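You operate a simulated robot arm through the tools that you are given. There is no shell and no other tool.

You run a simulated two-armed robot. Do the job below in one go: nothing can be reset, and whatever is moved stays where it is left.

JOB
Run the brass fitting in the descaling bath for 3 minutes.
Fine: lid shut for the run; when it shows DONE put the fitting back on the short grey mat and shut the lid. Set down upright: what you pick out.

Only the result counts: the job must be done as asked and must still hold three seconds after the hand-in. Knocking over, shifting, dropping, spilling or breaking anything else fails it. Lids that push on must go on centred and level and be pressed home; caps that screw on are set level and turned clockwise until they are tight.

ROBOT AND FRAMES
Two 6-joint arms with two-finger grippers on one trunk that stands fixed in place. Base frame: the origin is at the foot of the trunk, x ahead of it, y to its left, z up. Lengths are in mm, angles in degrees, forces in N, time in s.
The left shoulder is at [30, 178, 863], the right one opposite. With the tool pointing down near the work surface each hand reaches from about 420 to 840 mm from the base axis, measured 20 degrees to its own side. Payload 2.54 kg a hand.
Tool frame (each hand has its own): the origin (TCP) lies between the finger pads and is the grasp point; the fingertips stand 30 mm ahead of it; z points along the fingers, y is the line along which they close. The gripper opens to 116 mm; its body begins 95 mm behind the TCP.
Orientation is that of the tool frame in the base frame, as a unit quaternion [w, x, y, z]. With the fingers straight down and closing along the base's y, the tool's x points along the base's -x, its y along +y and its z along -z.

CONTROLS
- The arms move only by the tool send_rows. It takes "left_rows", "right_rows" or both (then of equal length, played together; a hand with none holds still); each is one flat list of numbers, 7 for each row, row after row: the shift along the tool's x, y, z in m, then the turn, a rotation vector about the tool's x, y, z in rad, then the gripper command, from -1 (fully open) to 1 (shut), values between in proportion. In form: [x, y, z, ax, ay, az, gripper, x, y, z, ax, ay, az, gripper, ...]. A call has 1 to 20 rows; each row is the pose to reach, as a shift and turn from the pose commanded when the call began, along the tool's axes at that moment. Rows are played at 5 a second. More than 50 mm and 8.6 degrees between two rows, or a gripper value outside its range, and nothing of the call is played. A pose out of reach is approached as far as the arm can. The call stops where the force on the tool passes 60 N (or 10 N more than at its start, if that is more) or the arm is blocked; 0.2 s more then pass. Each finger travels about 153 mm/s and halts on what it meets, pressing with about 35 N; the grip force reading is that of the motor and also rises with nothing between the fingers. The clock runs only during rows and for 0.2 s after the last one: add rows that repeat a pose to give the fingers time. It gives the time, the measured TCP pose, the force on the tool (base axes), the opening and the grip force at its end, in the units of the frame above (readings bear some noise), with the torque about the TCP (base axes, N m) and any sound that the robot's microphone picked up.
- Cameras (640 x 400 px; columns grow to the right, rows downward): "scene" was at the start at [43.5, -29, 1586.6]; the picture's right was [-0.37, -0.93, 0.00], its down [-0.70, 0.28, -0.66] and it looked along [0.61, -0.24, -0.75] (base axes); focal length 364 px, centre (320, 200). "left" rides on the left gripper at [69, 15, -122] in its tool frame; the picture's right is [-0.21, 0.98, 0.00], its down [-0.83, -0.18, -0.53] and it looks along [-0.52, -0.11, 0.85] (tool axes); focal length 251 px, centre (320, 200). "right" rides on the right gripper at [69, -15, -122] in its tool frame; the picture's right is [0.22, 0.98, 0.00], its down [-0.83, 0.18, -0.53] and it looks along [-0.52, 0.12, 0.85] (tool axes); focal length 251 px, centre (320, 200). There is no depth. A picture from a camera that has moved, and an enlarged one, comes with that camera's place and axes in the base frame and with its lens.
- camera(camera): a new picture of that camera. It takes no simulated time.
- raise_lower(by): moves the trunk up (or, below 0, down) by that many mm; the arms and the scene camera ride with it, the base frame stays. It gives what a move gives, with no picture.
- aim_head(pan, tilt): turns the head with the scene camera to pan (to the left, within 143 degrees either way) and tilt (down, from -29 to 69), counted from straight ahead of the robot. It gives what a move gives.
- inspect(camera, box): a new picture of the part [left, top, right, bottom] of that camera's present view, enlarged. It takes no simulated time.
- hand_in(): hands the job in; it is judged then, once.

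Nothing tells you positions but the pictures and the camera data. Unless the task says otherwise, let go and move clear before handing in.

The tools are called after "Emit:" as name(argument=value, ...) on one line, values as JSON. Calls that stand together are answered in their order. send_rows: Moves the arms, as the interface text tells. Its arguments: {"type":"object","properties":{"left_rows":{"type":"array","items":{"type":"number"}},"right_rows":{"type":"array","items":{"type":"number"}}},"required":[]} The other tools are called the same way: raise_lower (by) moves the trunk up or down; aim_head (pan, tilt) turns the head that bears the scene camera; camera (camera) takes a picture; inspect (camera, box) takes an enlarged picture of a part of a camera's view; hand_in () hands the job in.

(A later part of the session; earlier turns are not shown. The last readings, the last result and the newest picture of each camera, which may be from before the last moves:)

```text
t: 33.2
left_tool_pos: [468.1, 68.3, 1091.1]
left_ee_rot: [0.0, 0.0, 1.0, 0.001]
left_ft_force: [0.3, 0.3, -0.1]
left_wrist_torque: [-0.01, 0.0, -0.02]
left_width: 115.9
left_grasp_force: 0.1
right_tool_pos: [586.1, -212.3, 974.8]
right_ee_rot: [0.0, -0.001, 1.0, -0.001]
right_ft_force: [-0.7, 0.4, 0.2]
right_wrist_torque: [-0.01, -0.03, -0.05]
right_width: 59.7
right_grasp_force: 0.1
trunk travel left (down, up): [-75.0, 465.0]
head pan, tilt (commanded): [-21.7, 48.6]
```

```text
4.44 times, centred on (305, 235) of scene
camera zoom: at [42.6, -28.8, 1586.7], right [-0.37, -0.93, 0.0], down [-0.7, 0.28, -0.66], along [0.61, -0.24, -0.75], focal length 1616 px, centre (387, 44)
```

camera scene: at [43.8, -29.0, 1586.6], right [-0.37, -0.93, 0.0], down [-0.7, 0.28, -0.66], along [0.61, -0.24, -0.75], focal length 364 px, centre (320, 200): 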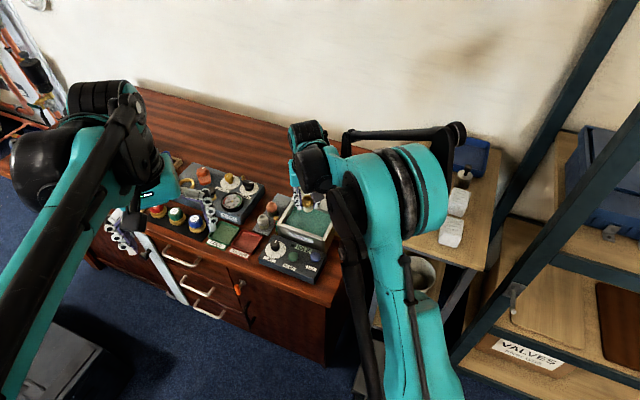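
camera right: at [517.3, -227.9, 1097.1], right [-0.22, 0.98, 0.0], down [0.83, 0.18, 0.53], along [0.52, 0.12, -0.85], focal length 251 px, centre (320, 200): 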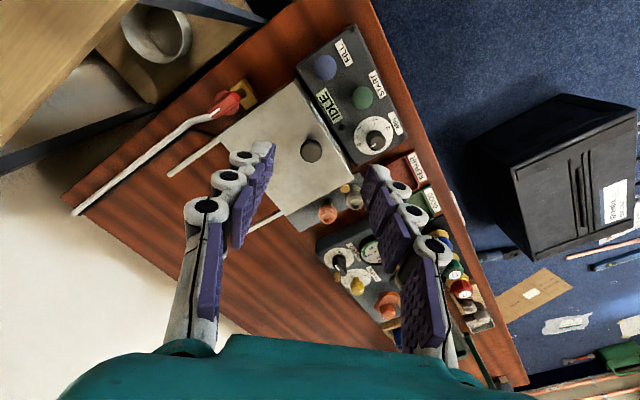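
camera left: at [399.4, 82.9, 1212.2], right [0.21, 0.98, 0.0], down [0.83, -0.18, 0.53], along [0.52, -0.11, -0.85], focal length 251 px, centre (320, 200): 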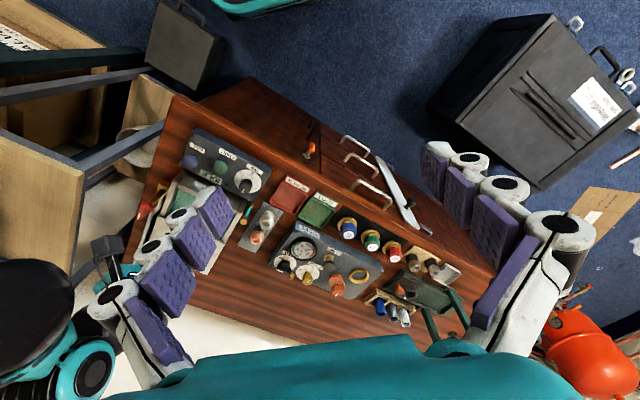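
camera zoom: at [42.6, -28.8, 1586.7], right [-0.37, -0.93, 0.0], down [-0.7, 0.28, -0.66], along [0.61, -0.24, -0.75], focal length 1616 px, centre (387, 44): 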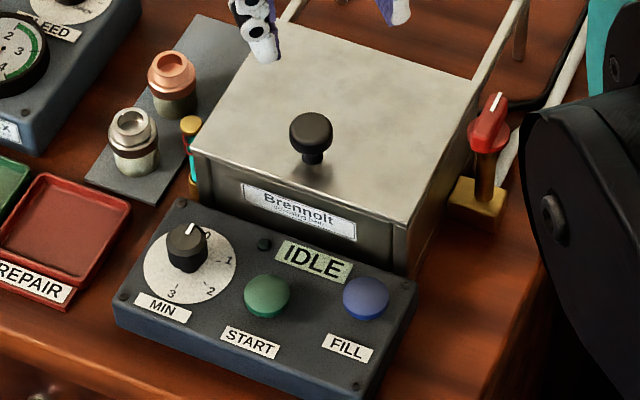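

The lid is shut exactly as at the start. Next is the MIN dial near (611, -129), where I estimate 0→3 is about 190° clockwise. I'll hover over it for a precise look.

Emit:
send_rows(right_rows=[-0.006, 0.021, 0.026, 0, 0, 0, 0.3, -0.012, 0.042, 0.052, 0, 0, 0, 0.3, -0.019, 0.064, 0.079, 0, 0, 0, 0.3, -0.025, 0.085, 0.105, 0, 0, 0, 0.3, -0.025, 0.085, 0.105, 0, 0, 0, 0.3])

Emit:
camera(camera="right")

Emit:
inspect(camera="right", box=[240, 60, 420, 200])

Emit:
inspect(camera="left", box=[225, 150, 285, 200])

```text
t: 34.4
left_tool_pos: [468.1, 67.4, 1090.5]
left_ee_rot: [-0.001, 0.0, 1.0, 0.0]
left_ft_force: [0.4, -0.9, 0.5]
left_wrist_torque: [0.0, 0.01, 0.01]
left_width: 116.0
left_grasp_force: 0.1
right_tool_pos: [612.4, -128.2, 868.2]
right_ee_rot: [0.0, -0.001, 1.0, 0.001]
right_ft_force: [-1.1, -0.6, 0.4]
right_wrist_torque: [0.0, -0.03, 0.01]
right_width: 40.7
right_grasp_force: 0.1
trunk travel left (down, up): [-75.0, 465.0]
head pan, tilt (commanded): [-21.7, 48.6]
```

```text
taken
camera right: at [542.8, -143.6, 991.0], right [-0.22, 0.98, 0.0], down [0.83, 0.18, 0.53], along [0.52, 0.12, -0.85], focal length 251 px, centre (320, 200)
```

right: 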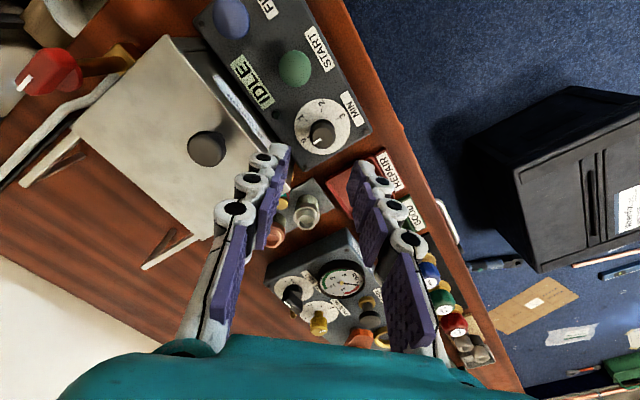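

```text
2.86 times, centred on (330, 130) of right
camera zoom: at [542.8, -143.6, 991.0], right [-0.22, 0.98, 0.0], down [0.83, 0.18, 0.53], along [0.52, 0.12, -0.85], focal length 718 px, centre (291, 400)
```

zoom: 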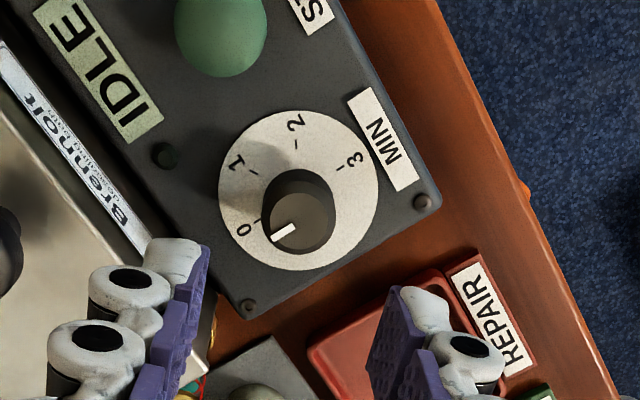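

```text
8.00 times, centred on (255, 175) of left
camera zoom: at [398.9, 82.8, 1212.4], right [0.21, 0.98, 0.0], down [0.83, -0.18, 0.53], along [0.52, -0.11, -0.85], focal length 2012 px, centre (840, 400)
```

zoom: 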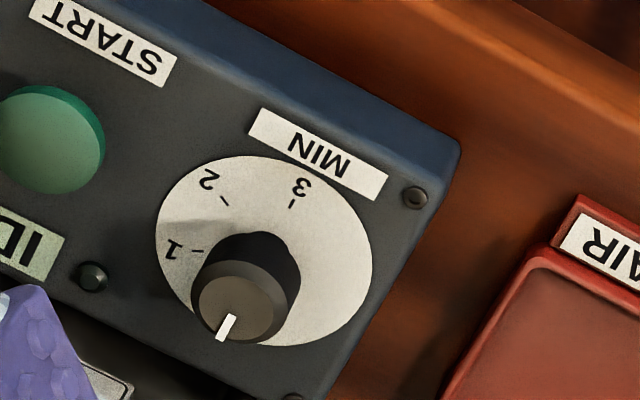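

The dial axis is at about (615.5, -124.8), the panel at z 725 and the knob top at z 753; 0→3 is about 189° clockwise. I'll do it in two grips, so first I turn the hand −48° above the dial.

Emit:
send_rows(right_rows=[-0.001, 0.001, 0, 0, 0, -0.14, 0.3, -0.0033, 0.0036, 0, 0, 0, -0.28, 0.3, -0.0033, 0.0036, 0, 0, 0, -0.42, 0.3, -0.0033, 0.0036, 0, 0, 0, -0.56, 0.3, -0.0033, 0.0036, 0, 0, 0, -0.7, 0.3, -0.0033, 0.0036, 0, 0, 0, -0.838, 0.3, -0.0033, 0.0036, 0, 0, 0, -0.838, 0.3])

Emit:
camera(camera="right")

Emit:
inspect(camera="right", box=[240, 60, 420, 200])

```text
t: 36.0
left_tool_pos: [467.6, 68.1, 1091.1]
left_ee_rot: [0.0, 0.0, 1.0, 0.0]
left_ft_force: [-0.3, 0.0, -0.1]
left_wrist_torque: [-0.03, 0.0, -0.02]
left_width: 115.8
left_grasp_force: 0.0
right_tool_pos: [614.5, -124.5, 870.1]
right_ee_rot: [0.0, -0.408, 0.913, -0.001]
right_ft_force: [-0.1, 0.5, -0.2]
right_wrist_torque: [0.0, 0.02, -0.03]
right_width: 40.6
right_grasp_force: 0.2
trunk travel left (down, up): [-75.0, 465.0]
head pan, tilt (commanded): [-21.7, 48.6]
```

```text
taken
camera right: at [579.4, -186.7, 991.1], right [-0.87, 0.49, 0.0], down [0.42, 0.74, 0.53], along [0.26, 0.47, -0.85], focal length 251 px, centre (320, 200)
```

right: 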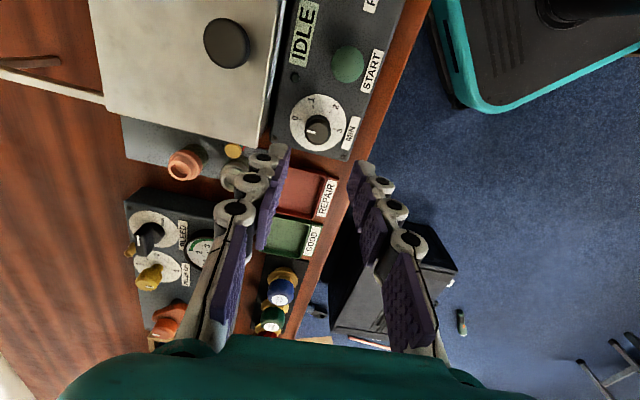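

```text
2.86 times, centred on (330, 130) of right
camera zoom: at [579.4, -186.7, 991.1], right [-0.87, 0.49, 0.0], down [0.42, 0.74, 0.53], along [0.26, 0.47, -0.85], focal length 718 px, centre (291, 400)
```

zoom: 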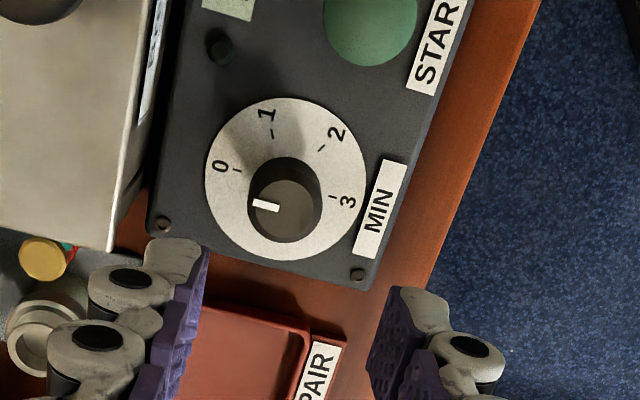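

The view confirms the dial layout; I correct by about 1.8 mm and descend around the knob with a narrower opening.

Emit:
send_rows(right_rows=[-0.0006, -0.0017, 0.02, 0, 0, 0, 0.38, -0.0006, -0.0017, 0.045, 0, 0, 0, 0.38, -0.0006, -0.0017, 0.07, 0, 0, 0, 0.38, -0.0006, -0.0017, 0.09, 0, 0, 0, 0.38, -0.0006, -0.0017, 0.103, 0, 0, 0, 0.38, -0.0006, -0.0017, 0.108, 0, 0, 0, 0.38, -0.0006, -0.0017, 0.108, 0, 0, 0, 0.38])

Emit:
camera(camera="right")

Emit:
inspect(camera="right", box=[230, 100, 410, 240])

Emit:
inspect(camera="scene", box=[245, 210, 345, 290])

```text
t: 37.6
left_tool_pos: [467.7, 67.3, 1091.0]
left_ee_rot: [0.0, 0.0, 1.0, 0.0]
left_ft_force: [-0.9, -1.0, -0.5]
left_wrist_torque: [0.01, -0.01, 0.0]
left_width: 116.2
left_grasp_force: 0.1
right_tool_pos: [615.4, -126.3, 761.7]
right_ee_rot: [0.0, -0.407, 0.913, 0.0]
right_ft_force: [-1.1, 0.4, 1.0]
right_wrist_torque: [-0.02, -0.01, 0.04]
right_width: 36.2
right_grasp_force: 0.0
trunk travel left (down, up): [-75.0, 465.0]
head pan, tilt (commanded): [-21.7, 48.6]
```

```text
taken
camera right: at [580.8, -187.4, 882.8], right [-0.87, 0.49, 0.0], down [0.42, 0.74, 0.53], along [0.26, 0.46, -0.85], focal length 251 px, centre (320, 200)
```

right: 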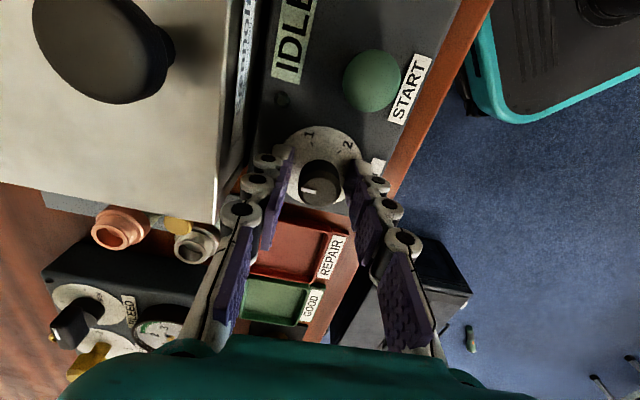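

```text
2.86 times, centred on (320, 170) of right
camera zoom: at [580.8, -187.4, 882.8], right [-0.87, 0.49, 0.0], down [0.42, 0.74, 0.53], along [0.26, 0.46, -0.85], focal length 718 px, centre (320, 286)
```

zoom: 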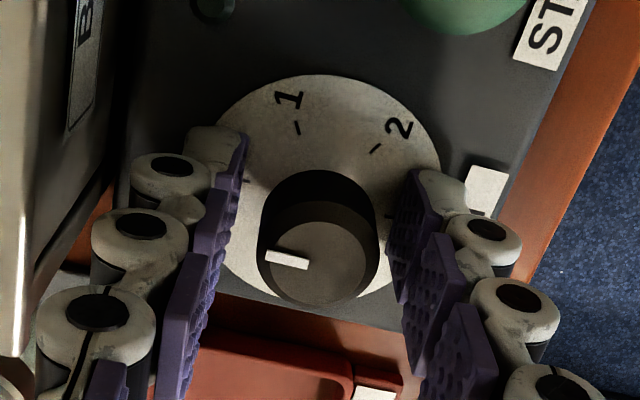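

```text
5.00 times, centred on (295, 250) of scene
camera zoom: at [43.6, -29.0, 1586.7], right [-0.37, -0.93, 0.0], down [-0.7, 0.28, -0.66], along [0.61, -0.24, -0.75], focal length 1818 px, centre (445, -50)
```

zoom: 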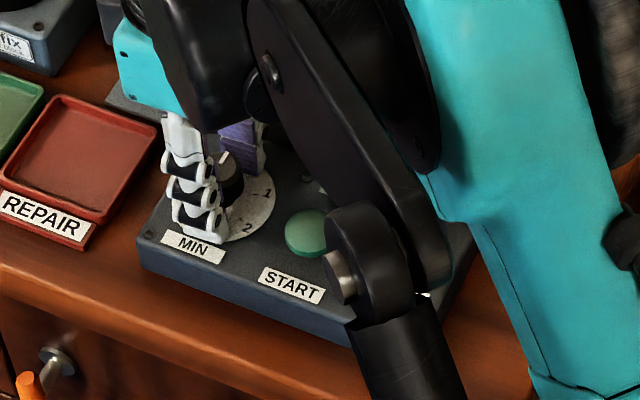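

The knob is centred between the fingertips. Closing on it.

Emit:
send_rows(right_rows=[0, 0, 0, 0, 0, 0, 0.6, 0, 0, 0, 0, 0, 0, 1, 0, 0, 0, 0, 0, 0, 1, 0, 0, 0, 0, 0, 0, 1])

```text
t: 38.6
left_tool_pos: [468.7, 66.9, 1090.3]
left_ee_rot: [0.0, 0.0, 1.0, -0.001]
left_ft_force: [-0.3, 0.0, -0.1]
left_wrist_torque: [0.0, -0.01, 0.01]
left_width: 116.0
left_grasp_force: 0.1
right_tool_pos: [615.7, -125.5, 761.3]
right_ee_rot: [0.0, -0.407, 0.913, 0.001]
right_ft_force: [0.5, 0.0, -2.7]
right_wrist_torque: [0.06, -0.07, 0.03]
right_width: 23.7
right_grasp_force: 44.9
trunk travel left (down, up): [-75.0, 465.0]
head pan, tilt (commanded): [-21.7, 48.6]
```

Gripped at 23.7 mm. Turning clockwise 56° first and checking the pointer.

Emit:
send_rows(right_rows=[0, 0, 0, 0, 0, 0.14, 1, 0, 0, 0, 0, 0, 0.28, 1, 0, 0, 0, 0, 0, 0.42, 1, 0, 0, 0, 0, 0, 0.56, 1, 0, 0, 0, 0, 0, 0.7, 1, 0, 0, 0, 0, 0, 0.84, 1, 0, 0, 0, 0, 0, 0.98, 1])

Emit:
inspect(camera="right", box=[230, 80, 410, 220])

Emit:
inspect(camera="left", box=[220, 150, 290, 210])

```text
t: 40.2
left_tool_pos: [467.8, 67.5, 1090.3]
left_ee_rot: [0.0, -0.002, 1.0, 0.0]
left_ft_force: [-0.3, -0.1, -1.0]
left_wrist_torque: [0.02, 0.02, 0.02]
left_width: 115.9
left_grasp_force: 0.1
right_tool_pos: [615.1, -124.5, 761.7]
right_ee_rot: [0.0, 0.072, 0.997, 0.0]
right_ft_force: [-4.9, 7.8, -4.8]
right_wrist_torque: [0.14, 0.44, 0.0]
right_width: 23.5
right_grasp_force: 45.1
trunk travel left (down, up): [-75.0, 465.0]
head pan, tilt (commanded): [-21.7, 48.6]
```

```text
2.86 times, centred on (320, 150) of right
camera zoom: at [544.7, -129.8, 882.9], right [-0.07, 1.0, 0.0], down [0.84, 0.06, 0.53], along [0.53, 0.04, -0.85], focal length 718 px, centre (320, 343)
```

zoom: 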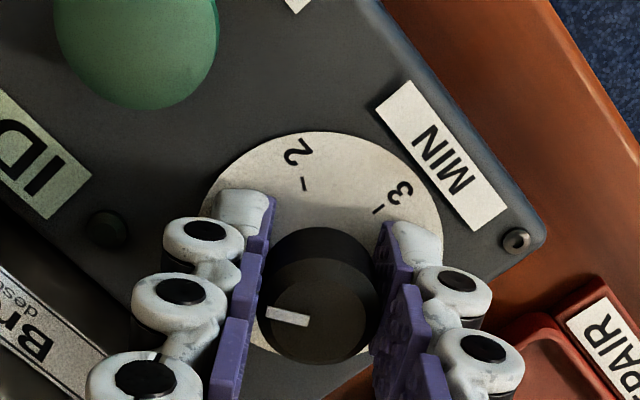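

```text
6.67 times, centred on (255, 180) of left
camera zoom: at [399.3, 83.7, 1212.2], right [0.21, 0.98, 0.0], down [0.83, -0.18, 0.53], along [0.52, -0.11, -0.85], focal length 1676 px, centre (753, 333)
```

zoom: 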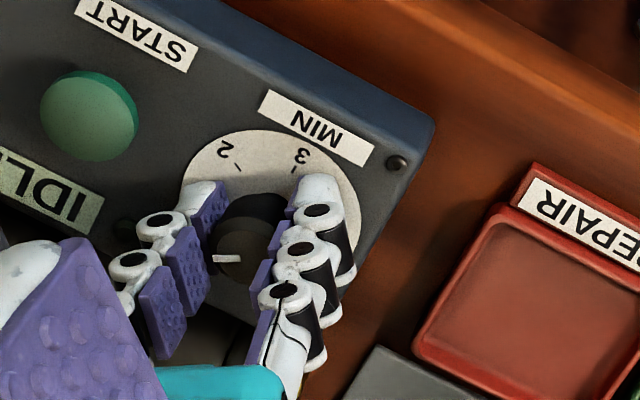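

The pointer turns with the gripper. Continuing another 52°.

Emit:
send_rows(right_rows=[0, 0, 0, 0, 0, 0.13, 1, 0, 0, 0, 0, 0, 0.26, 1, 0, 0, 0, 0, 0, 0.39, 1, 0, 0, 0, 0, 0, 0.52, 1, 0, 0, 0, 0, 0, 0.65, 1, 0, 0, 0, 0, 0, 0.78, 1, 0, 0, 0, 0, 0, 0.91, 1])

Emit:
inspect(camera="right", box=[230, 80, 410, 220])

Emit:
inspect(camera="left", box=[220, 150, 290, 210])

```text
t: 41.8
left_tool_pos: [469.1, 70.8, 1091.0]
left_ee_rot: [-0.001, -0.001, 1.0, -0.001]
left_ft_force: [0.1, 0.6, 0.6]
left_wrist_torque: [0.01, -0.01, 0.01]
left_width: 115.9
left_grasp_force: 0.0
right_tool_pos: [616.4, -122.9, 761.4]
right_ee_rot: [-0.001, 0.502, 0.865, 0.0]
right_ft_force: [-7.3, 24.2, -13.6]
right_wrist_torque: [0.28, 0.04, 0.03]
right_width: 23.4
right_grasp_force: 45.5
trunk travel left (down, up): [-75.0, 465.0]
head pan, tilt (commanded): [-21.7, 48.6]
```

```text
2.86 times, centred on (320, 150) of right
camera zoom: at [568.7, -71.0, 882.9], right [0.74, 0.67, 0.0], down [0.57, -0.63, 0.53], along [0.36, -0.4, -0.85], focal length 718 px, centre (320, 343)
```

zoom: 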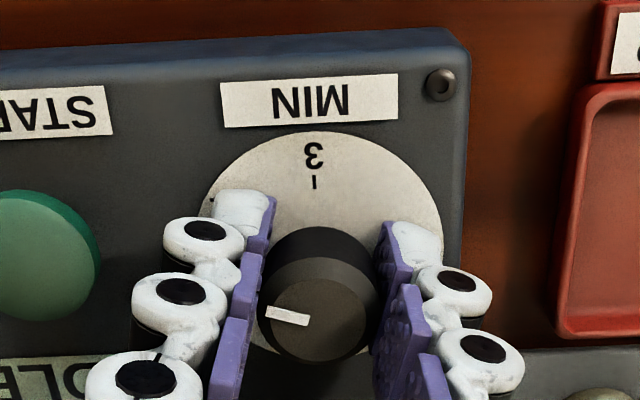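

```text
6.67 times, centred on (255, 180) of left
camera zoom: at [399.8, 84.9, 1211.9], right [0.21, 0.98, 0.0], down [0.83, -0.18, 0.53], along [0.52, -0.12, -0.85], focal length 1676 px, centre (753, 333)
```

zoom: 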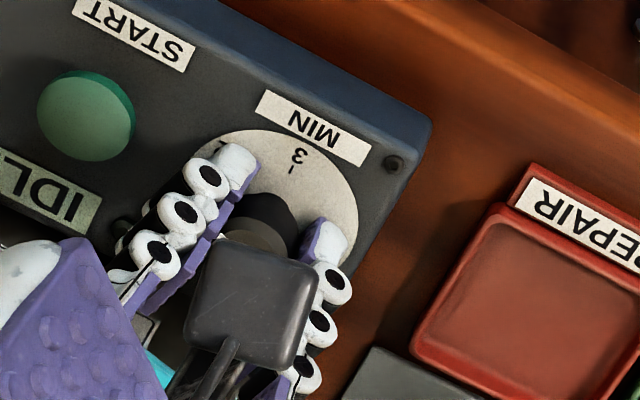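

The pointer follows, but the left arm's reading shifted about 3 mm, so the arms may be touching. I'll check the scene before going on.

Emit:
camera(camera="scene")

Emit:
camera(camera="left")

```text
taken
camera scene: at [44.4, -26.5, 1586.6], right [-0.37, -0.93, 0.0], down [-0.7, 0.28, -0.66], along [0.61, -0.25, -0.75], focal length 364 px, centre (320, 200)
```

scene: 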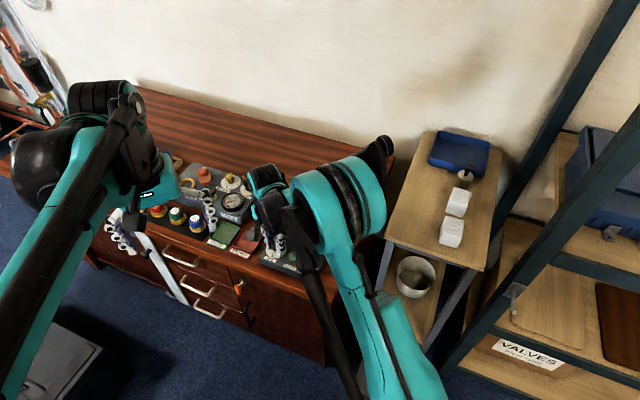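

```text
taken
camera left: at [399.8, 84.9, 1211.9], right [0.21, 0.98, 0.0], down [0.83, -0.18, 0.53], along [0.52, -0.12, -0.85], focal length 251 px, centre (320, 200)
```

left: 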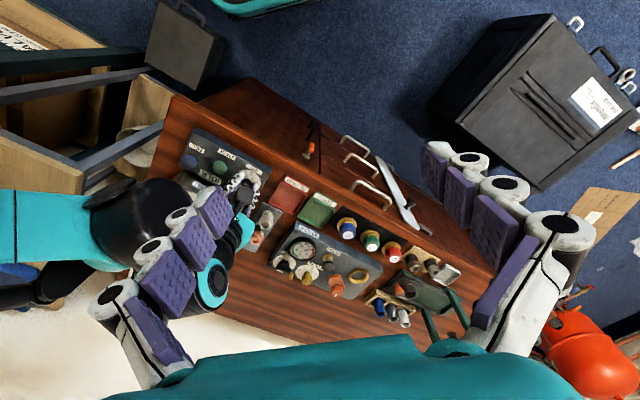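

It's only the trunk flexing under about 24 N of side load from slight off-centring, with no collision. I'll release the knob and rotate the hand back for the second grip.

Emit:
send_rows(right_rows=[0, 0, 0, 0, 0, 0, 0.6, 0, 0, 0, 0, 0, 0, 0.38, 0, 0, 0, 0, 0, 0, 0.38, 0, 0, -0.02, 0, 0, 0, 0.38, 0, 0, -0.05, 0, 0, 0, 0.38, 0, 0, -0.08, 0, 0, 0, 0.38])

Emit:
camera(camera="right")

Emit:
inspect(camera="right", box=[230, 60, 410, 200])

Emit:
inspect(camera="left", box=[220, 150, 290, 210])

```text
t: 43.2
left_tool_pos: [467.6, 68.6, 1091.5]
left_ee_rot: [0.0, 0.001, 1.0, 0.0]
left_ft_force: [-0.3, 0.4, -0.3]
left_wrist_torque: [-0.03, -0.03, -0.02]
left_width: 116.0
left_grasp_force: 0.0
right_tool_pos: [616.5, -122.8, 841.6]
right_ee_rot: [0.0, 0.502, 0.865, 0.0]
right_ft_force: [0.5, 0.5, -0.5]
right_wrist_torque: [0.02, -0.06, -0.01]
right_width: 36.1
right_grasp_force: 0.0
trunk travel left (down, up): [-75.0, 465.0]
head pan, tilt (commanded): [-21.7, 48.6]
```

```text
taken
camera right: at [568.7, -71.4, 963.7], right [0.74, 0.67, 0.0], down [0.57, -0.63, 0.53], along [0.36, -0.4, -0.85], focal length 251 px, centre (320, 200)
```

right: 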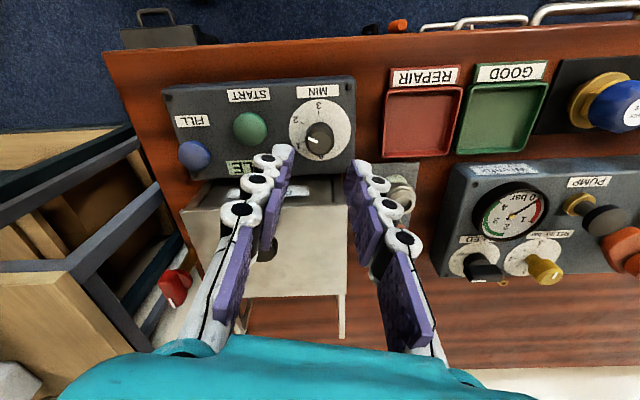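

```text
2.86 times, centred on (320, 130) of right
camera zoom: at [568.7, -71.4, 963.7], right [0.74, 0.67, 0.0], down [0.57, -0.63, 0.53], along [0.36, -0.4, -0.85], focal length 718 px, centre (320, 400)
```

zoom: 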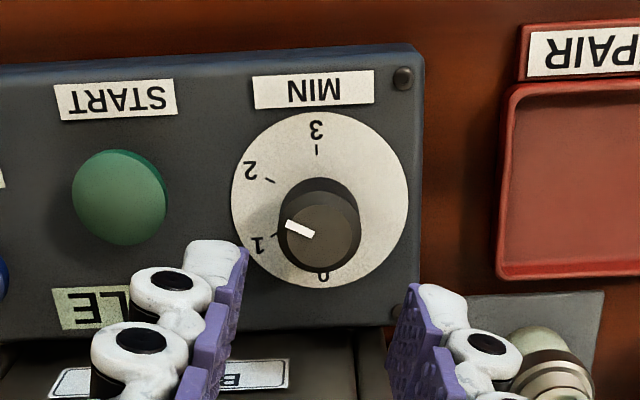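

```text
6.67 times, centred on (255, 180) of left
camera zoom: at [398.8, 83.0, 1212.4], right [0.21, 0.98, 0.0], down [0.83, -0.18, 0.53], along [0.52, -0.11, -0.85], focal length 1676 px, centre (753, 333)
```

zoom: 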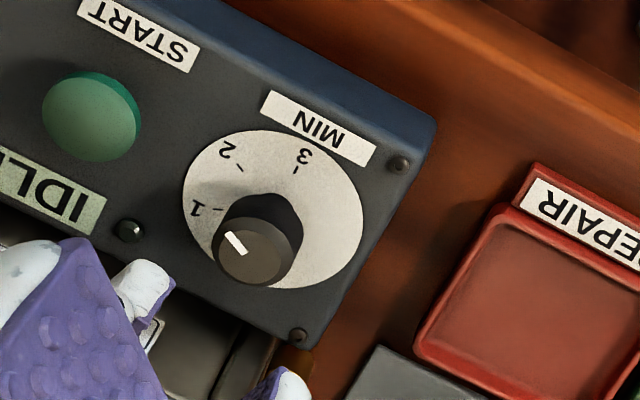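

Emit:
inspect(camera="right", box=[285, 90, 355, 160])

Emit:
inspect(camera="left", box=[235, 165, 265, 195])

Emit:
inspect(camera="scene", box=[255, 230, 305, 270])

```text
5.71 times, centred on (320, 125) of right
camera zoom: at [568.7, -71.4, 963.7], right [0.74, 0.67, 0.0], down [0.57, -0.63, 0.53], along [0.36, -0.4, -0.85], focal length 1437 px, centre (320, 629)
```

zoom: 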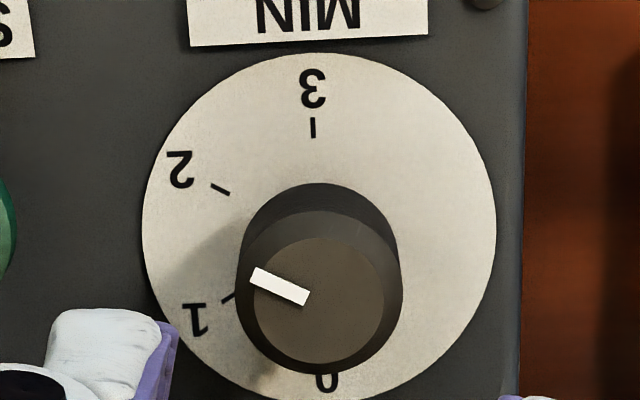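

```text
13.33 times, centred on (250, 180) of left
camera zoom: at [398.8, 83.0, 1212.4], right [0.21, 0.98, 0.0], down [0.83, -0.18, 0.53], along [0.52, -0.11, -0.85], focal length 3352 px, centre (1253, 467)
```

zoom: 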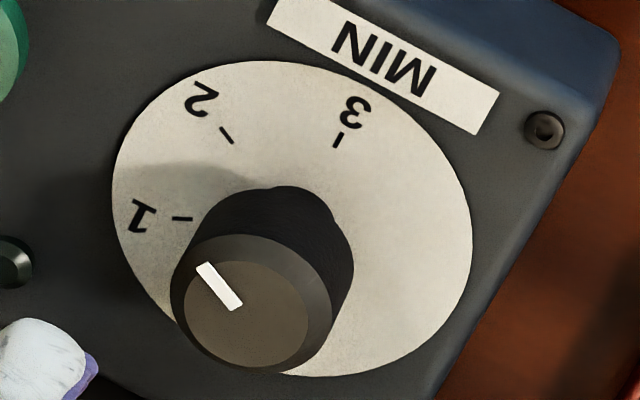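

```text
10.00 times, centred on (280, 250) of scene
camera zoom: at [43.1, -28.9, 1586.7], right [-0.37, -0.93, 0.0], down [-0.7, 0.28, -0.66], along [0.61, -0.24, -0.75], focal length 3635 px, centre (720, -300)
```

zoom: 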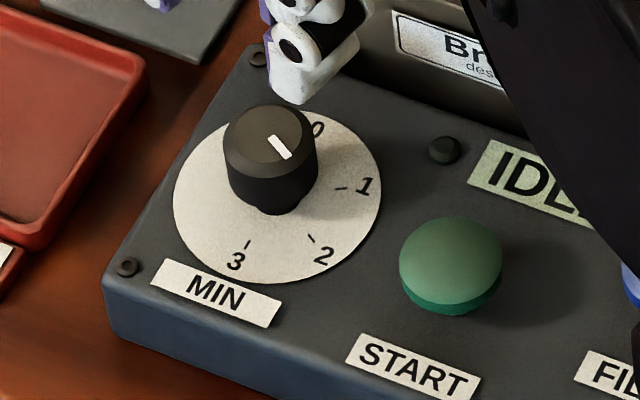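

The pointer now sits right on "2", so the knob seems to have a detent per minute; about 62° remains to "3". I'll rotate the hand back by 63°, then re-grip.

Emit:
send_rows(right_rows=[0, 0, 0, 0, 0, -0.14, 0.38, 0, 0, 0, 0, 0, -0.28, 0.38, 0, 0, 0, 0, 0, -0.42, 0.38, 0, 0, 0, 0, 0, -0.56, 0.38, 0, 0, 0, 0, 0, -0.7, 0.38, 0, 0, 0, 0, 0, -0.84, 0.38, 0, 0, 0, 0, 0, -0.98, 0.38, 0, 0, 0, 0, 0, -1.1, 0.38, 0, 0, 0, 0, 0, -1.1, 0.38])

Emit:
inspect(camera="right", box=[270, 80, 370, 180])

```text
t: 45.2
left_tool_pos: [469.6, 67.7, 1089.7]
left_ee_rot: [0.0, 0.001, 1.0, 0.0]
left_ft_force: [0.2, -0.2, 0.0]
left_wrist_torque: [0.01, 0.01, -0.02]
left_width: 116.1
left_grasp_force: 0.0
right_tool_pos: [614.3, -124.7, 840.8]
right_ee_rot: [-0.001, -0.025, 1.0, 0.0]
right_ft_force: [0.5, -0.1, 0.2]
right_wrist_torque: [-0.01, -0.01, -0.01]
right_width: 36.1
right_grasp_force: 0.1
trunk travel left (down, up): [-75.0, 465.0]
head pan, tilt (commanded): [-21.7, 48.6]
```

```text
4.00 times, centred on (320, 130) of right
camera zoom: at [547.1, -144.1, 963.2], right [-0.26, 0.96, 0.0], down [0.82, 0.22, 0.53], along [0.51, 0.14, -0.85], focal length 1006 px, centre (320, 480)
```

zoom: 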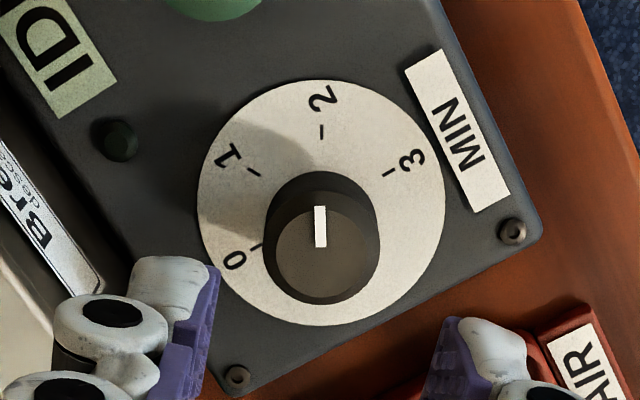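

The pointer is exactly on "2". Descending and gripping again.

Emit:
send_rows(right_rows=[0, 0, 0.02, 0, 0, 0, 0.38, 0, 0, 0.045, 0, 0, 0, 0.38, 0, 0, 0.065, 0, 0, 0, 0.38, 0, 0, 0.079, 0, 0, 0, 0.38, 0, 0, 0.079, 0, 0, 0, 0.38, 0, 0, 0.079, 0, 0, 0, 0.7, 0, 0, 0.079, 0, 0, 0, 1, 0, 0, 0.079, 0, 0, 0, 1])

Emit:
inspect(camera="right", box=[230, 80, 410, 220])

```text
t: 47.0
left_tool_pos: [467.2, 68.7, 1090.1]
left_ee_rot: [0.0, -0.001, 1.0, 0.0]
left_ft_force: [-0.6, 0.4, -0.6]
left_wrist_torque: [0.03, 0.01, 0.0]
left_width: 115.8
left_grasp_force: 0.1
right_tool_pos: [614.5, -124.7, 762.0]
right_ee_rot: [-0.001, -0.026, 1.0, -0.001]
right_ft_force: [-2.3, 9.9, -3.7]
right_wrist_torque: [0.29, -0.48, 0.02]
right_width: 23.5
right_grasp_force: 45.6
trunk travel left (down, up): [-75.0, 465.0]
head pan, tilt (commanded): [-21.7, 48.6]
```

```text
2.86 times, centred on (320, 150) of right
camera zoom: at [547.6, -143.5, 883.2], right [-0.26, 0.96, 0.0], down [0.82, 0.22, 0.53], along [0.51, 0.14, -0.85], focal length 718 px, centre (320, 343)
```

zoom: 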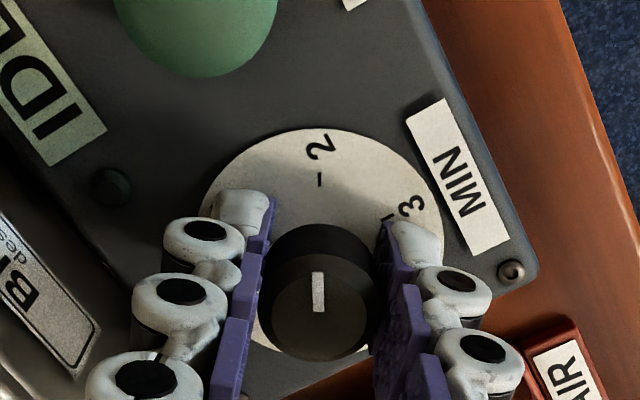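

Emit:
send_rows(right_rows=[0, 0.0005, 0, 0, 0, 0.1375, 1, 0, 0.001, 0, 0, 0, 0.275, 1, 0, 0.001, 0, 0, 0, 0.4125, 1, 0, 0.001, 0, 0, 0, 0.55, 1, 0, 0.001, 0, 0, 0, 0.6875, 1, 0, 0.001, 0, 0, 0, 0.825, 1, 0, 0.001, 0, 0, 0, 0.9625, 1, 0, 0.001, 0, 0, 0, 1.1, 1, 0, 0.001, 0, 0, 0, 1.1, 1])

Emit:
inspect(camera="right", box=[230, 80, 410, 220])

Emit:
inspect(camera="scene", box=[255, 220, 345, 280])

```text
t: 49.0
left_tool_pos: [469.1, 68.7, 1091.0]
left_ee_rot: [0.0, -0.001, 1.0, 0.0]
left_ft_force: [-1.0, -0.1, 0.4]
left_wrist_torque: [0.0, -0.02, 0.0]
left_width: 116.2
left_grasp_force: 0.1
right_tool_pos: [616.0, -123.1, 762.3]
right_ee_rot: [0.0, 0.502, 0.865, -0.001]
right_ft_force: [5.2, 11.9, -1.2]
right_wrist_torque: [0.22, -0.15, 0.38]
right_width: 23.6
right_grasp_force: 45.0
trunk travel left (down, up): [-75.0, 465.0]
head pan, tilt (commanded): [-21.7, 48.6]
```

```text
2.86 times, centred on (320, 150) of right
camera zoom: at [568.9, -71.5, 883.2], right [0.74, 0.67, 0.0], down [0.57, -0.63, 0.53], along [0.36, -0.4, -0.85], focal length 718 px, centre (320, 343)
```

zoom: 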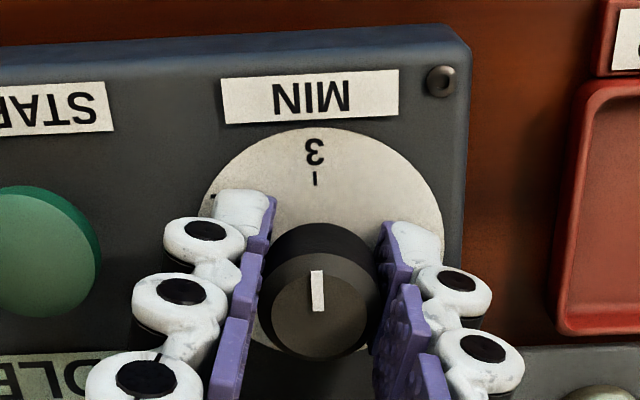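

```text
6.67 times, centred on (300, 250) of scene
camera zoom: at [44.4, -27.7, 1586.7], right [-0.37, -0.93, 0.0], down [-0.7, 0.28, -0.66], along [0.61, -0.25, -0.75], focal length 2424 px, centre (453, -133)
```

zoom: 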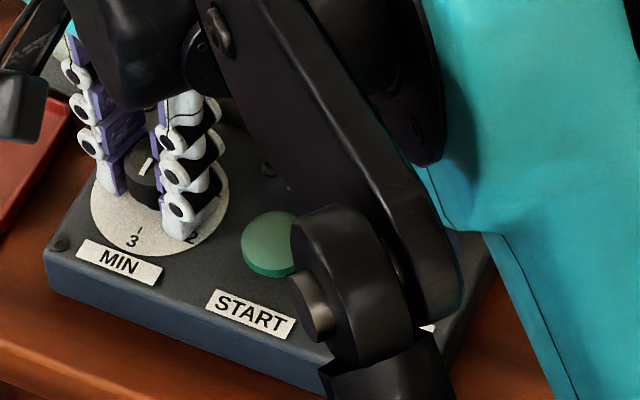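

The pointer now points at "3". Releasing and rising to verify.

Emit:
send_rows(right_rows=[0, 0, 0, 0, 0, 0, 0.6, 0, 0, 0, 0, 0, 0, 0.38, 0, 0, 0, 0, 0, 0, 0.38, 0, 0, -0.02, 0, 0, 0, 0.38, 0, 0, -0.05, 0, 0, 0, 0.38, 0, 0, -0.08, 0, 0, 0, 0.38])

Emit:
inspect(camera="right", box=[270, 80, 370, 180])

Emit:
inspect(camera="left", box=[235, 165, 265, 195])

Emit:
camera(camera="right")

```text
t: 50.4
left_tool_pos: [467.2, 67.9, 1091.2]
left_ee_rot: [0.0, 0.0, 1.0, 0.0]
left_ft_force: [-0.7, -0.3, 0.5]
left_wrist_torque: [0.0, -0.01, -0.01]
left_width: 115.9
left_grasp_force: 0.2
right_tool_pos: [616.1, -125.2, 843.2]
right_ee_rot: [0.001, 0.501, 0.865, 0.0]
right_ft_force: [-0.3, 0.2, 0.2]
right_wrist_torque: [0.0, 0.0, 0.04]
right_width: 35.9
right_grasp_force: 0.0
trunk travel left (down, up): [-75.0, 465.0]
head pan, tilt (commanded): [-21.7, 48.6]
```

```text
4.00 times, centred on (320, 130) of right
camera zoom: at [568.1, -73.0, 964.7], right [0.74, 0.67, 0.0], down [0.57, -0.63, 0.53], along [0.36, -0.4, -0.85], focal length 1006 px, centre (320, 480)
```

zoom: 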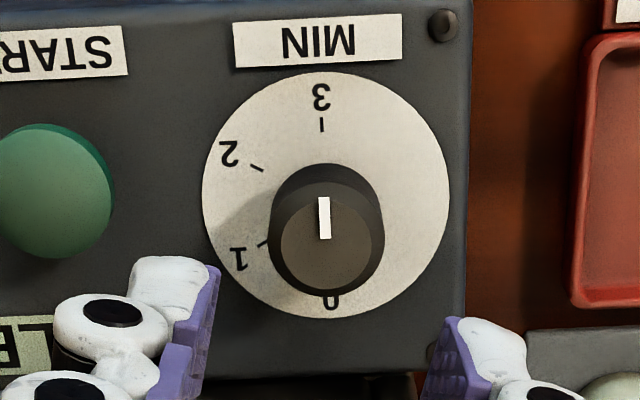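

```text
13.33 times, centred on (250, 180) of left
camera zoom: at [398.7, 83.0, 1212.5], right [0.21, 0.98, 0.0], down [0.83, -0.18, 0.53], along [0.52, -0.11, -0.85], focal length 3352 px, centre (1253, 467)
```

zoom: 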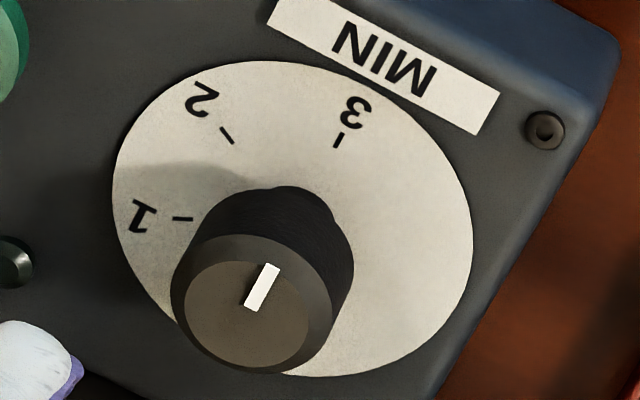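

```text
taken
camera right: at [568.1, -73.0, 964.7], right [0.74, 0.67, 0.0], down [0.57, -0.63, 0.53], along [0.36, -0.4, -0.85], focal length 251 px, centre (320, 200)
```

right: 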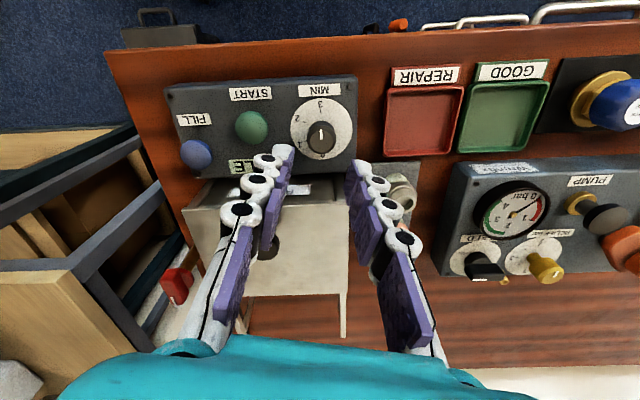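

The dial is on "3" with lid shut and fitting in. Now I'll close the fingers and move above the START button at about (566, -160), turning the hand back to neutral.

Emit:
send_rows(right_rows=[-0.0007, -0.0076, 0, 0, 0, -0.1315, 0.6, -0.0014, -0.0152, 0, 0, 0, -0.263, 1, -0.0021, -0.0228, 0, 0, 0, -0.3945, 1, -0.0028, -0.0304, 0, 0, 0, -0.526, 1, -0.0035, -0.038, 0, 0, 0, -0.6575, 1, -0.0042, -0.0456, 0, 0, 0, -0.789, 1, -0.0049, -0.0532, 0, 0, 0, -0.9205, 1, -0.0056, -0.0608, 0, 0, 0, -1.052, 1, -0.0056, -0.0608, 0, 0, 0, -1.052, 1])

Emit:
camera(camera="right")

Emit:
inspect(camera="right", box=[250, 60, 390, 180])

```text
t: 52.4
left_tool_pos: [468.5, 68.8, 1090.1]
left_ee_rot: [0.0, 0.0, 1.0, 0.001]
left_ft_force: [-0.2, 0.5, 1.2]
left_wrist_torque: [0.01, -0.03, -0.02]
left_width: 115.6
left_grasp_force: 0.0
right_tool_pos: [564.0, -160.7, 842.2]
right_ee_rot: [-0.001, -0.002, 1.0, 0.0]
right_ft_force: [-0.7, -0.5, 0.4]
right_wrist_torque: [0.01, -0.01, 0.03]
right_width: 0.0
right_grasp_force: 28.1
trunk travel left (down, up): [-75.0, 465.0]
head pan, tilt (commanded): [-21.7, 48.6]
```

```text
taken
camera right: at [496.2, -175.5, 964.4], right [-0.22, 0.98, 0.0], down [0.83, 0.18, 0.53], along [0.52, 0.12, -0.85], focal length 251 px, centre (320, 200)
```

right: 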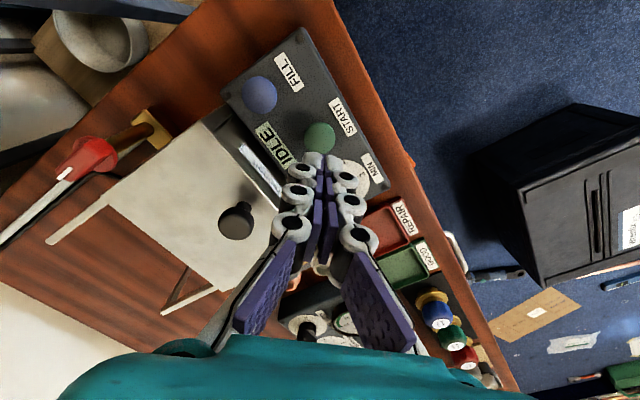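

```text
3.33 times, centred on (320, 120) of right
camera zoom: at [496.2, -175.5, 964.4], right [-0.22, 0.98, 0.0], down [0.83, 0.18, 0.53], along [0.52, 0.12, -0.85], focal length 838 px, centre (320, 467)
```

zoom: 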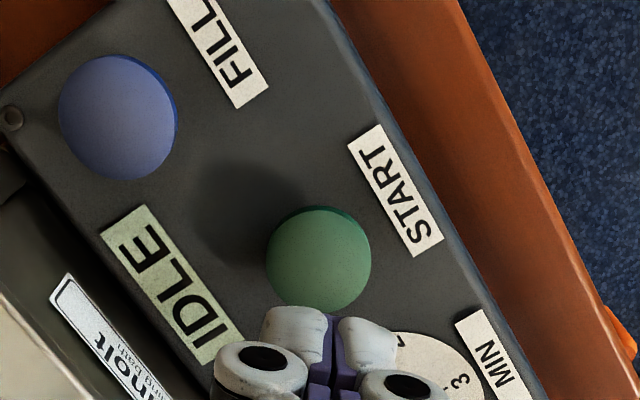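

Aligned over START. Descending to just above it.

Emit:
send_rows(right_rows=[0, 0, 0.02, 0, 0, 0, 1, 0, 0, 0.045, 0, 0, 0, 1, 0, 0, 0.06, 0, 0, 0, 1, 0, 0, 0.063, 0, 0, 0, 1])

Emit:
camera(camera="right")

Emit:
inspect(camera="scene", box=[250, 220, 340, 290])

```text
t: 53.4
left_tool_pos: [467.9, 68.4, 1090.7]
left_ee_rot: [0.0, 0.0, 1.0, 0.001]
left_ft_force: [0.6, -0.8, 0.0]
left_wrist_torque: [-0.02, -0.02, -0.03]
left_width: 116.3
left_grasp_force: 0.1
right_tool_pos: [565.0, -158.7, 777.1]
right_ee_rot: [0.0, -0.002, 1.0, 0.0]
right_ft_force: [-0.2, -0.7, 1.1]
right_wrist_torque: [0.01, -0.01, -0.02]
right_width: 5.8
right_grasp_force: 28.6
trunk travel left (down, up): [-75.0, 465.0]
head pan, tilt (commanded): [-21.7, 48.6]
```

```text
taken
camera right: at [496.2, -174.7, 900.1], right [-0.22, 0.98, 0.0], down [0.83, 0.18, 0.53], along [0.52, 0.12, -0.85], focal length 251 px, centre (320, 200)
```

right: 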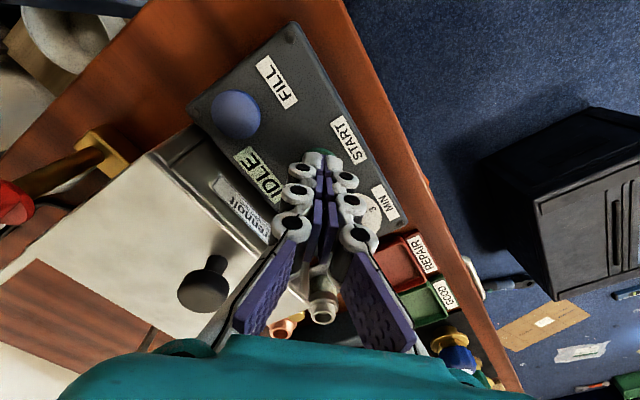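

```text
5.71 times, centred on (295, 255) of scene
camera zoom: at [43.5, -28.9, 1586.7], right [-0.37, -0.93, 0.0], down [-0.7, 0.28, -0.66], along [0.61, -0.24, -0.75], focal length 2077 px, centre (463, -114)
```

zoom: 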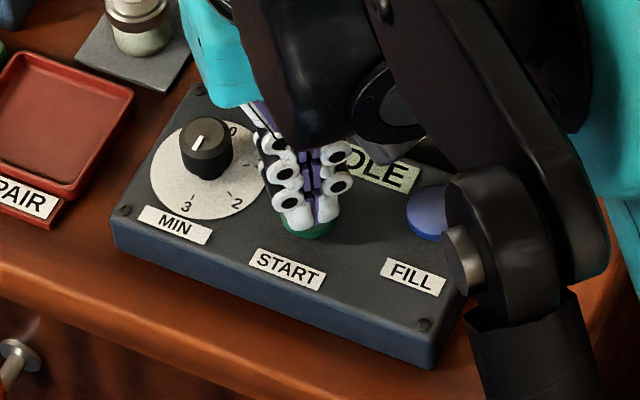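

Emit:
send_rows(right_rows=[0, 0, 0.002, 0, 0, 0, 1, 0, 0, 0.004, 0, 0, 0, 1, 0, 0, 0.006, 0, 0, 0, 1])

Emit:
inspect(camera="right", box=[200, 120, 360, 240])

```text
t: 54.2
left_tool_pos: [468.3, 67.9, 1090.3]
left_ee_rot: [0.0, 0.0, 1.0, 0.0]
left_ft_force: [-0.2, -0.5, -1.1]
left_wrist_torque: [-0.01, 0.04, 0.01]
left_width: 115.6
left_grasp_force: 0.1
right_tool_pos: [565.5, -159.2, 773.2]
right_ee_rot: [0.0, -0.001, 1.0, 0.0]
right_ft_force: [0.1, 0.6, 3.9]
right_wrist_torque: [0.04, 0.05, -0.01]
right_width: 6.0
right_grasp_force: 28.2
trunk travel left (down, up): [-75.0, 465.0]
head pan, tilt (commanded): [-21.7, 48.6]
heard: click
```

```text
3.33 times, centred on (280, 180) of right
camera zoom: at [496.2, -174.8, 895.0], right [-0.22, 0.98, 0.0], down [0.83, 0.18, 0.53], along [0.52, 0.12, -0.85], focal length 838 px, centre (453, 267)
```

zoom: 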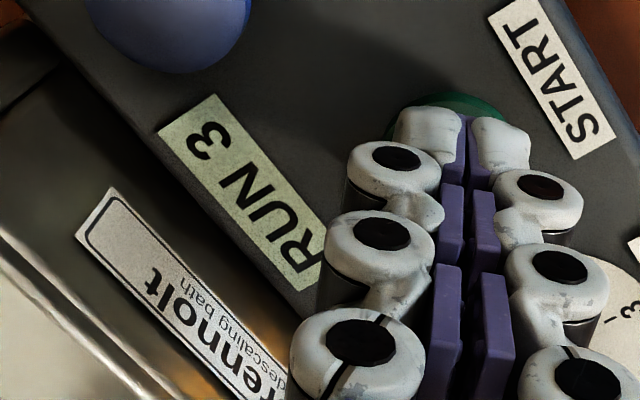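

START clicked and the display reads "RUN 3". I'll lift off and wait, watching the display.

Emit:
send_rows(right_rows=[0, 0, -0.01, 0, 0, 0, 1, 0, 0, -0.04, 0, 0, 0, 1, 0, 0, -0.08, 0, 0, 0, 0.5, 0, 0, -0.12, 0, 0, 0, -0.03, 0, 0, -0.12, 0, 0, 0, -0.03, 0, 0, -0.12, 0, 0, 0, -0.03, 0, 0, -0.12, 0, 0, 0, -0.03, 0, 0, -0.12, 0, 0, 0, -0.03, 0, 0, -0.12, 0, 0, 0, -0.03, 0, 0, -0.12, 0, 0, 0, -0.03])

Emit:
camera(camera="right")

Emit:
inspect(camera="right", box=[220, 60, 380, 200])

```text
t: 56.4
left_tool_pos: [467.1, 67.9, 1089.2]
left_ee_rot: [0.001, 0.0, 1.0, 0.0]
left_ft_force: [-0.4, 0.5, 0.2]
left_wrist_torque: [0.0, 0.0, -0.01]
left_width: 116.0
left_grasp_force: 0.0
right_tool_pos: [562.6, -160.4, 893.5]
right_ee_rot: [-0.001, 0.0, 1.0, 0.0]
right_ft_force: [-0.9, -0.1, 0.3]
right_wrist_torque: [0.0, 0.02, 0.0]
right_width: 59.9
right_grasp_force: 0.0
trunk travel left (down, up): [-75.0, 465.0]
head pan, tilt (commanded): [-21.7, 48.6]
```

```text
taken
camera right: at [494.8, -175.5, 1015.0], right [-0.22, 0.98, 0.0], down [0.83, 0.18, 0.53], along [0.52, 0.12, -0.85], focal length 251 px, centre (320, 200)
```

right: 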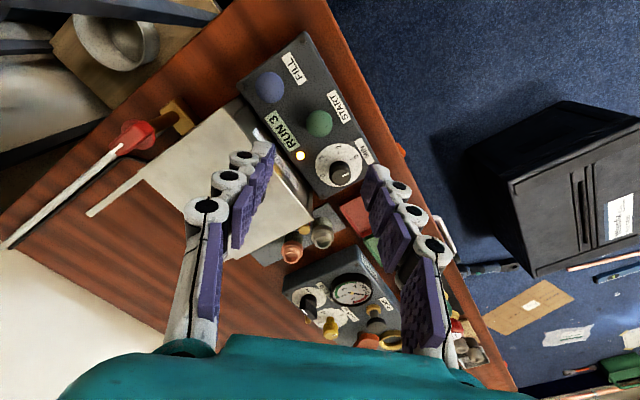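

```text
2.86 times, centred on (300, 130) of right
camera zoom: at [494.8, -175.5, 1015.0], right [-0.22, 0.98, 0.0], down [0.83, 0.18, 0.53], along [0.52, 0.12, -0.85], focal length 718 px, centre (377, 400)
```

zoom: 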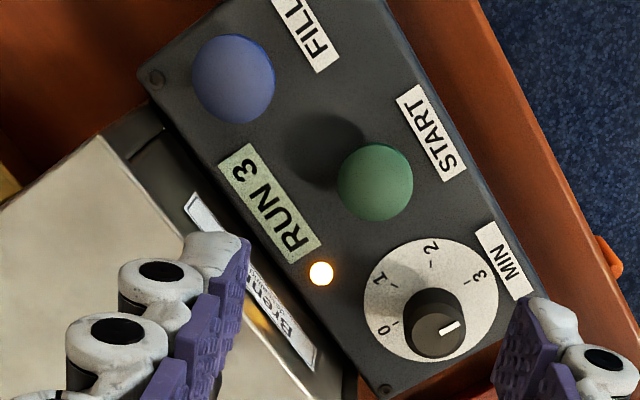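

The running lamp is lit and the display shows RUN 3. I'll wait in place.

Emit:
send_rows(right_rows=[0, 0, 0, 0, 0, 0, -0.03, 0, 0, 0, 0, 0, 0, -0.03, 0, 0, 0, 0, 0, 0, -0.03, 0, 0, 0, 0, 0, 0, -0.03, 0, 0, 0, 0, 0, 0, -0.03, 0, 0, 0, 0, 0, 0, -0.03, 0, 0, 0, 0, 0, 0, -0.03, 0, 0, 0, 0, 0, 0, -0.03, 0, 0, 0, 0, 0, 0, -0.03, 0, 0, 0, 0, 0, 0, -0.03, 0, 0, 0, 0, 0, 0, -0.03, 0, 0, 0, 0, 0, 0, -0.03, 0, 0, 0, 0, 0, 0, -0.03, 0, 0, 0, 0, 0, 0, -0.03, 0, 0, 0, 0, 0, 0, -0.03, 0, 0, 0, 0, 0, 0, -0.03, 0, 0, 0, 0, 0, 0, -0.03, 0, 0, 0, 0, 0, 0, -0.03, 0, 0, 0, 0, 0, 0, -0.03, 0, 0, 0, 0, 0, 0, -0.03])

Emit:
inspect(camera="right", box=[220, 60, 380, 200])

```text
t: 60.6
left_tool_pos: [467.0, 67.0, 1089.9]
left_ee_rot: [0.0, 0.0, 1.0, 0.0]
left_ft_force: [-0.2, 0.0, -0.6]
left_wrist_torque: [0.01, -0.01, 0.0]
left_width: 115.6
left_grasp_force: 0.1
right_tool_pos: [563.6, -159.5, 893.5]
right_ee_rot: [-0.001, -0.001, 1.0, 0.0]
right_ft_force: [-0.8, -0.2, 0.7]
right_wrist_torque: [0.01, 0.0, 0.01]
right_width: 59.7
right_grasp_force: 0.0
trunk travel left (down, up): [-75.0, 465.0]
head pan, tilt (commanded): [-21.7, 48.6]
```

```text
2.86 times, centred on (300, 130) of right
camera zoom: at [494.8, -175.5, 1015.0], right [-0.22, 0.98, 0.0], down [0.83, 0.18, 0.53], along [0.52, 0.12, -0.85], focal length 718 px, centre (377, 400)
```

zoom: 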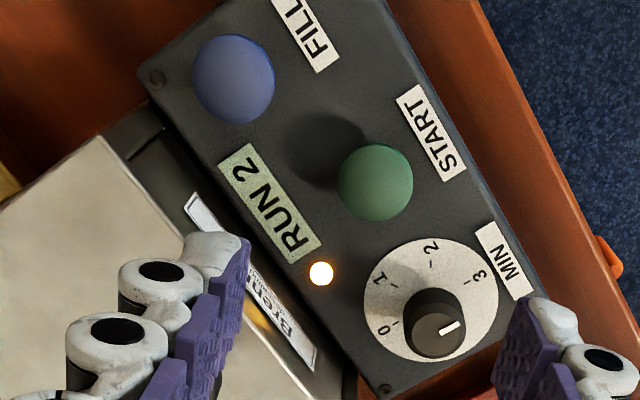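

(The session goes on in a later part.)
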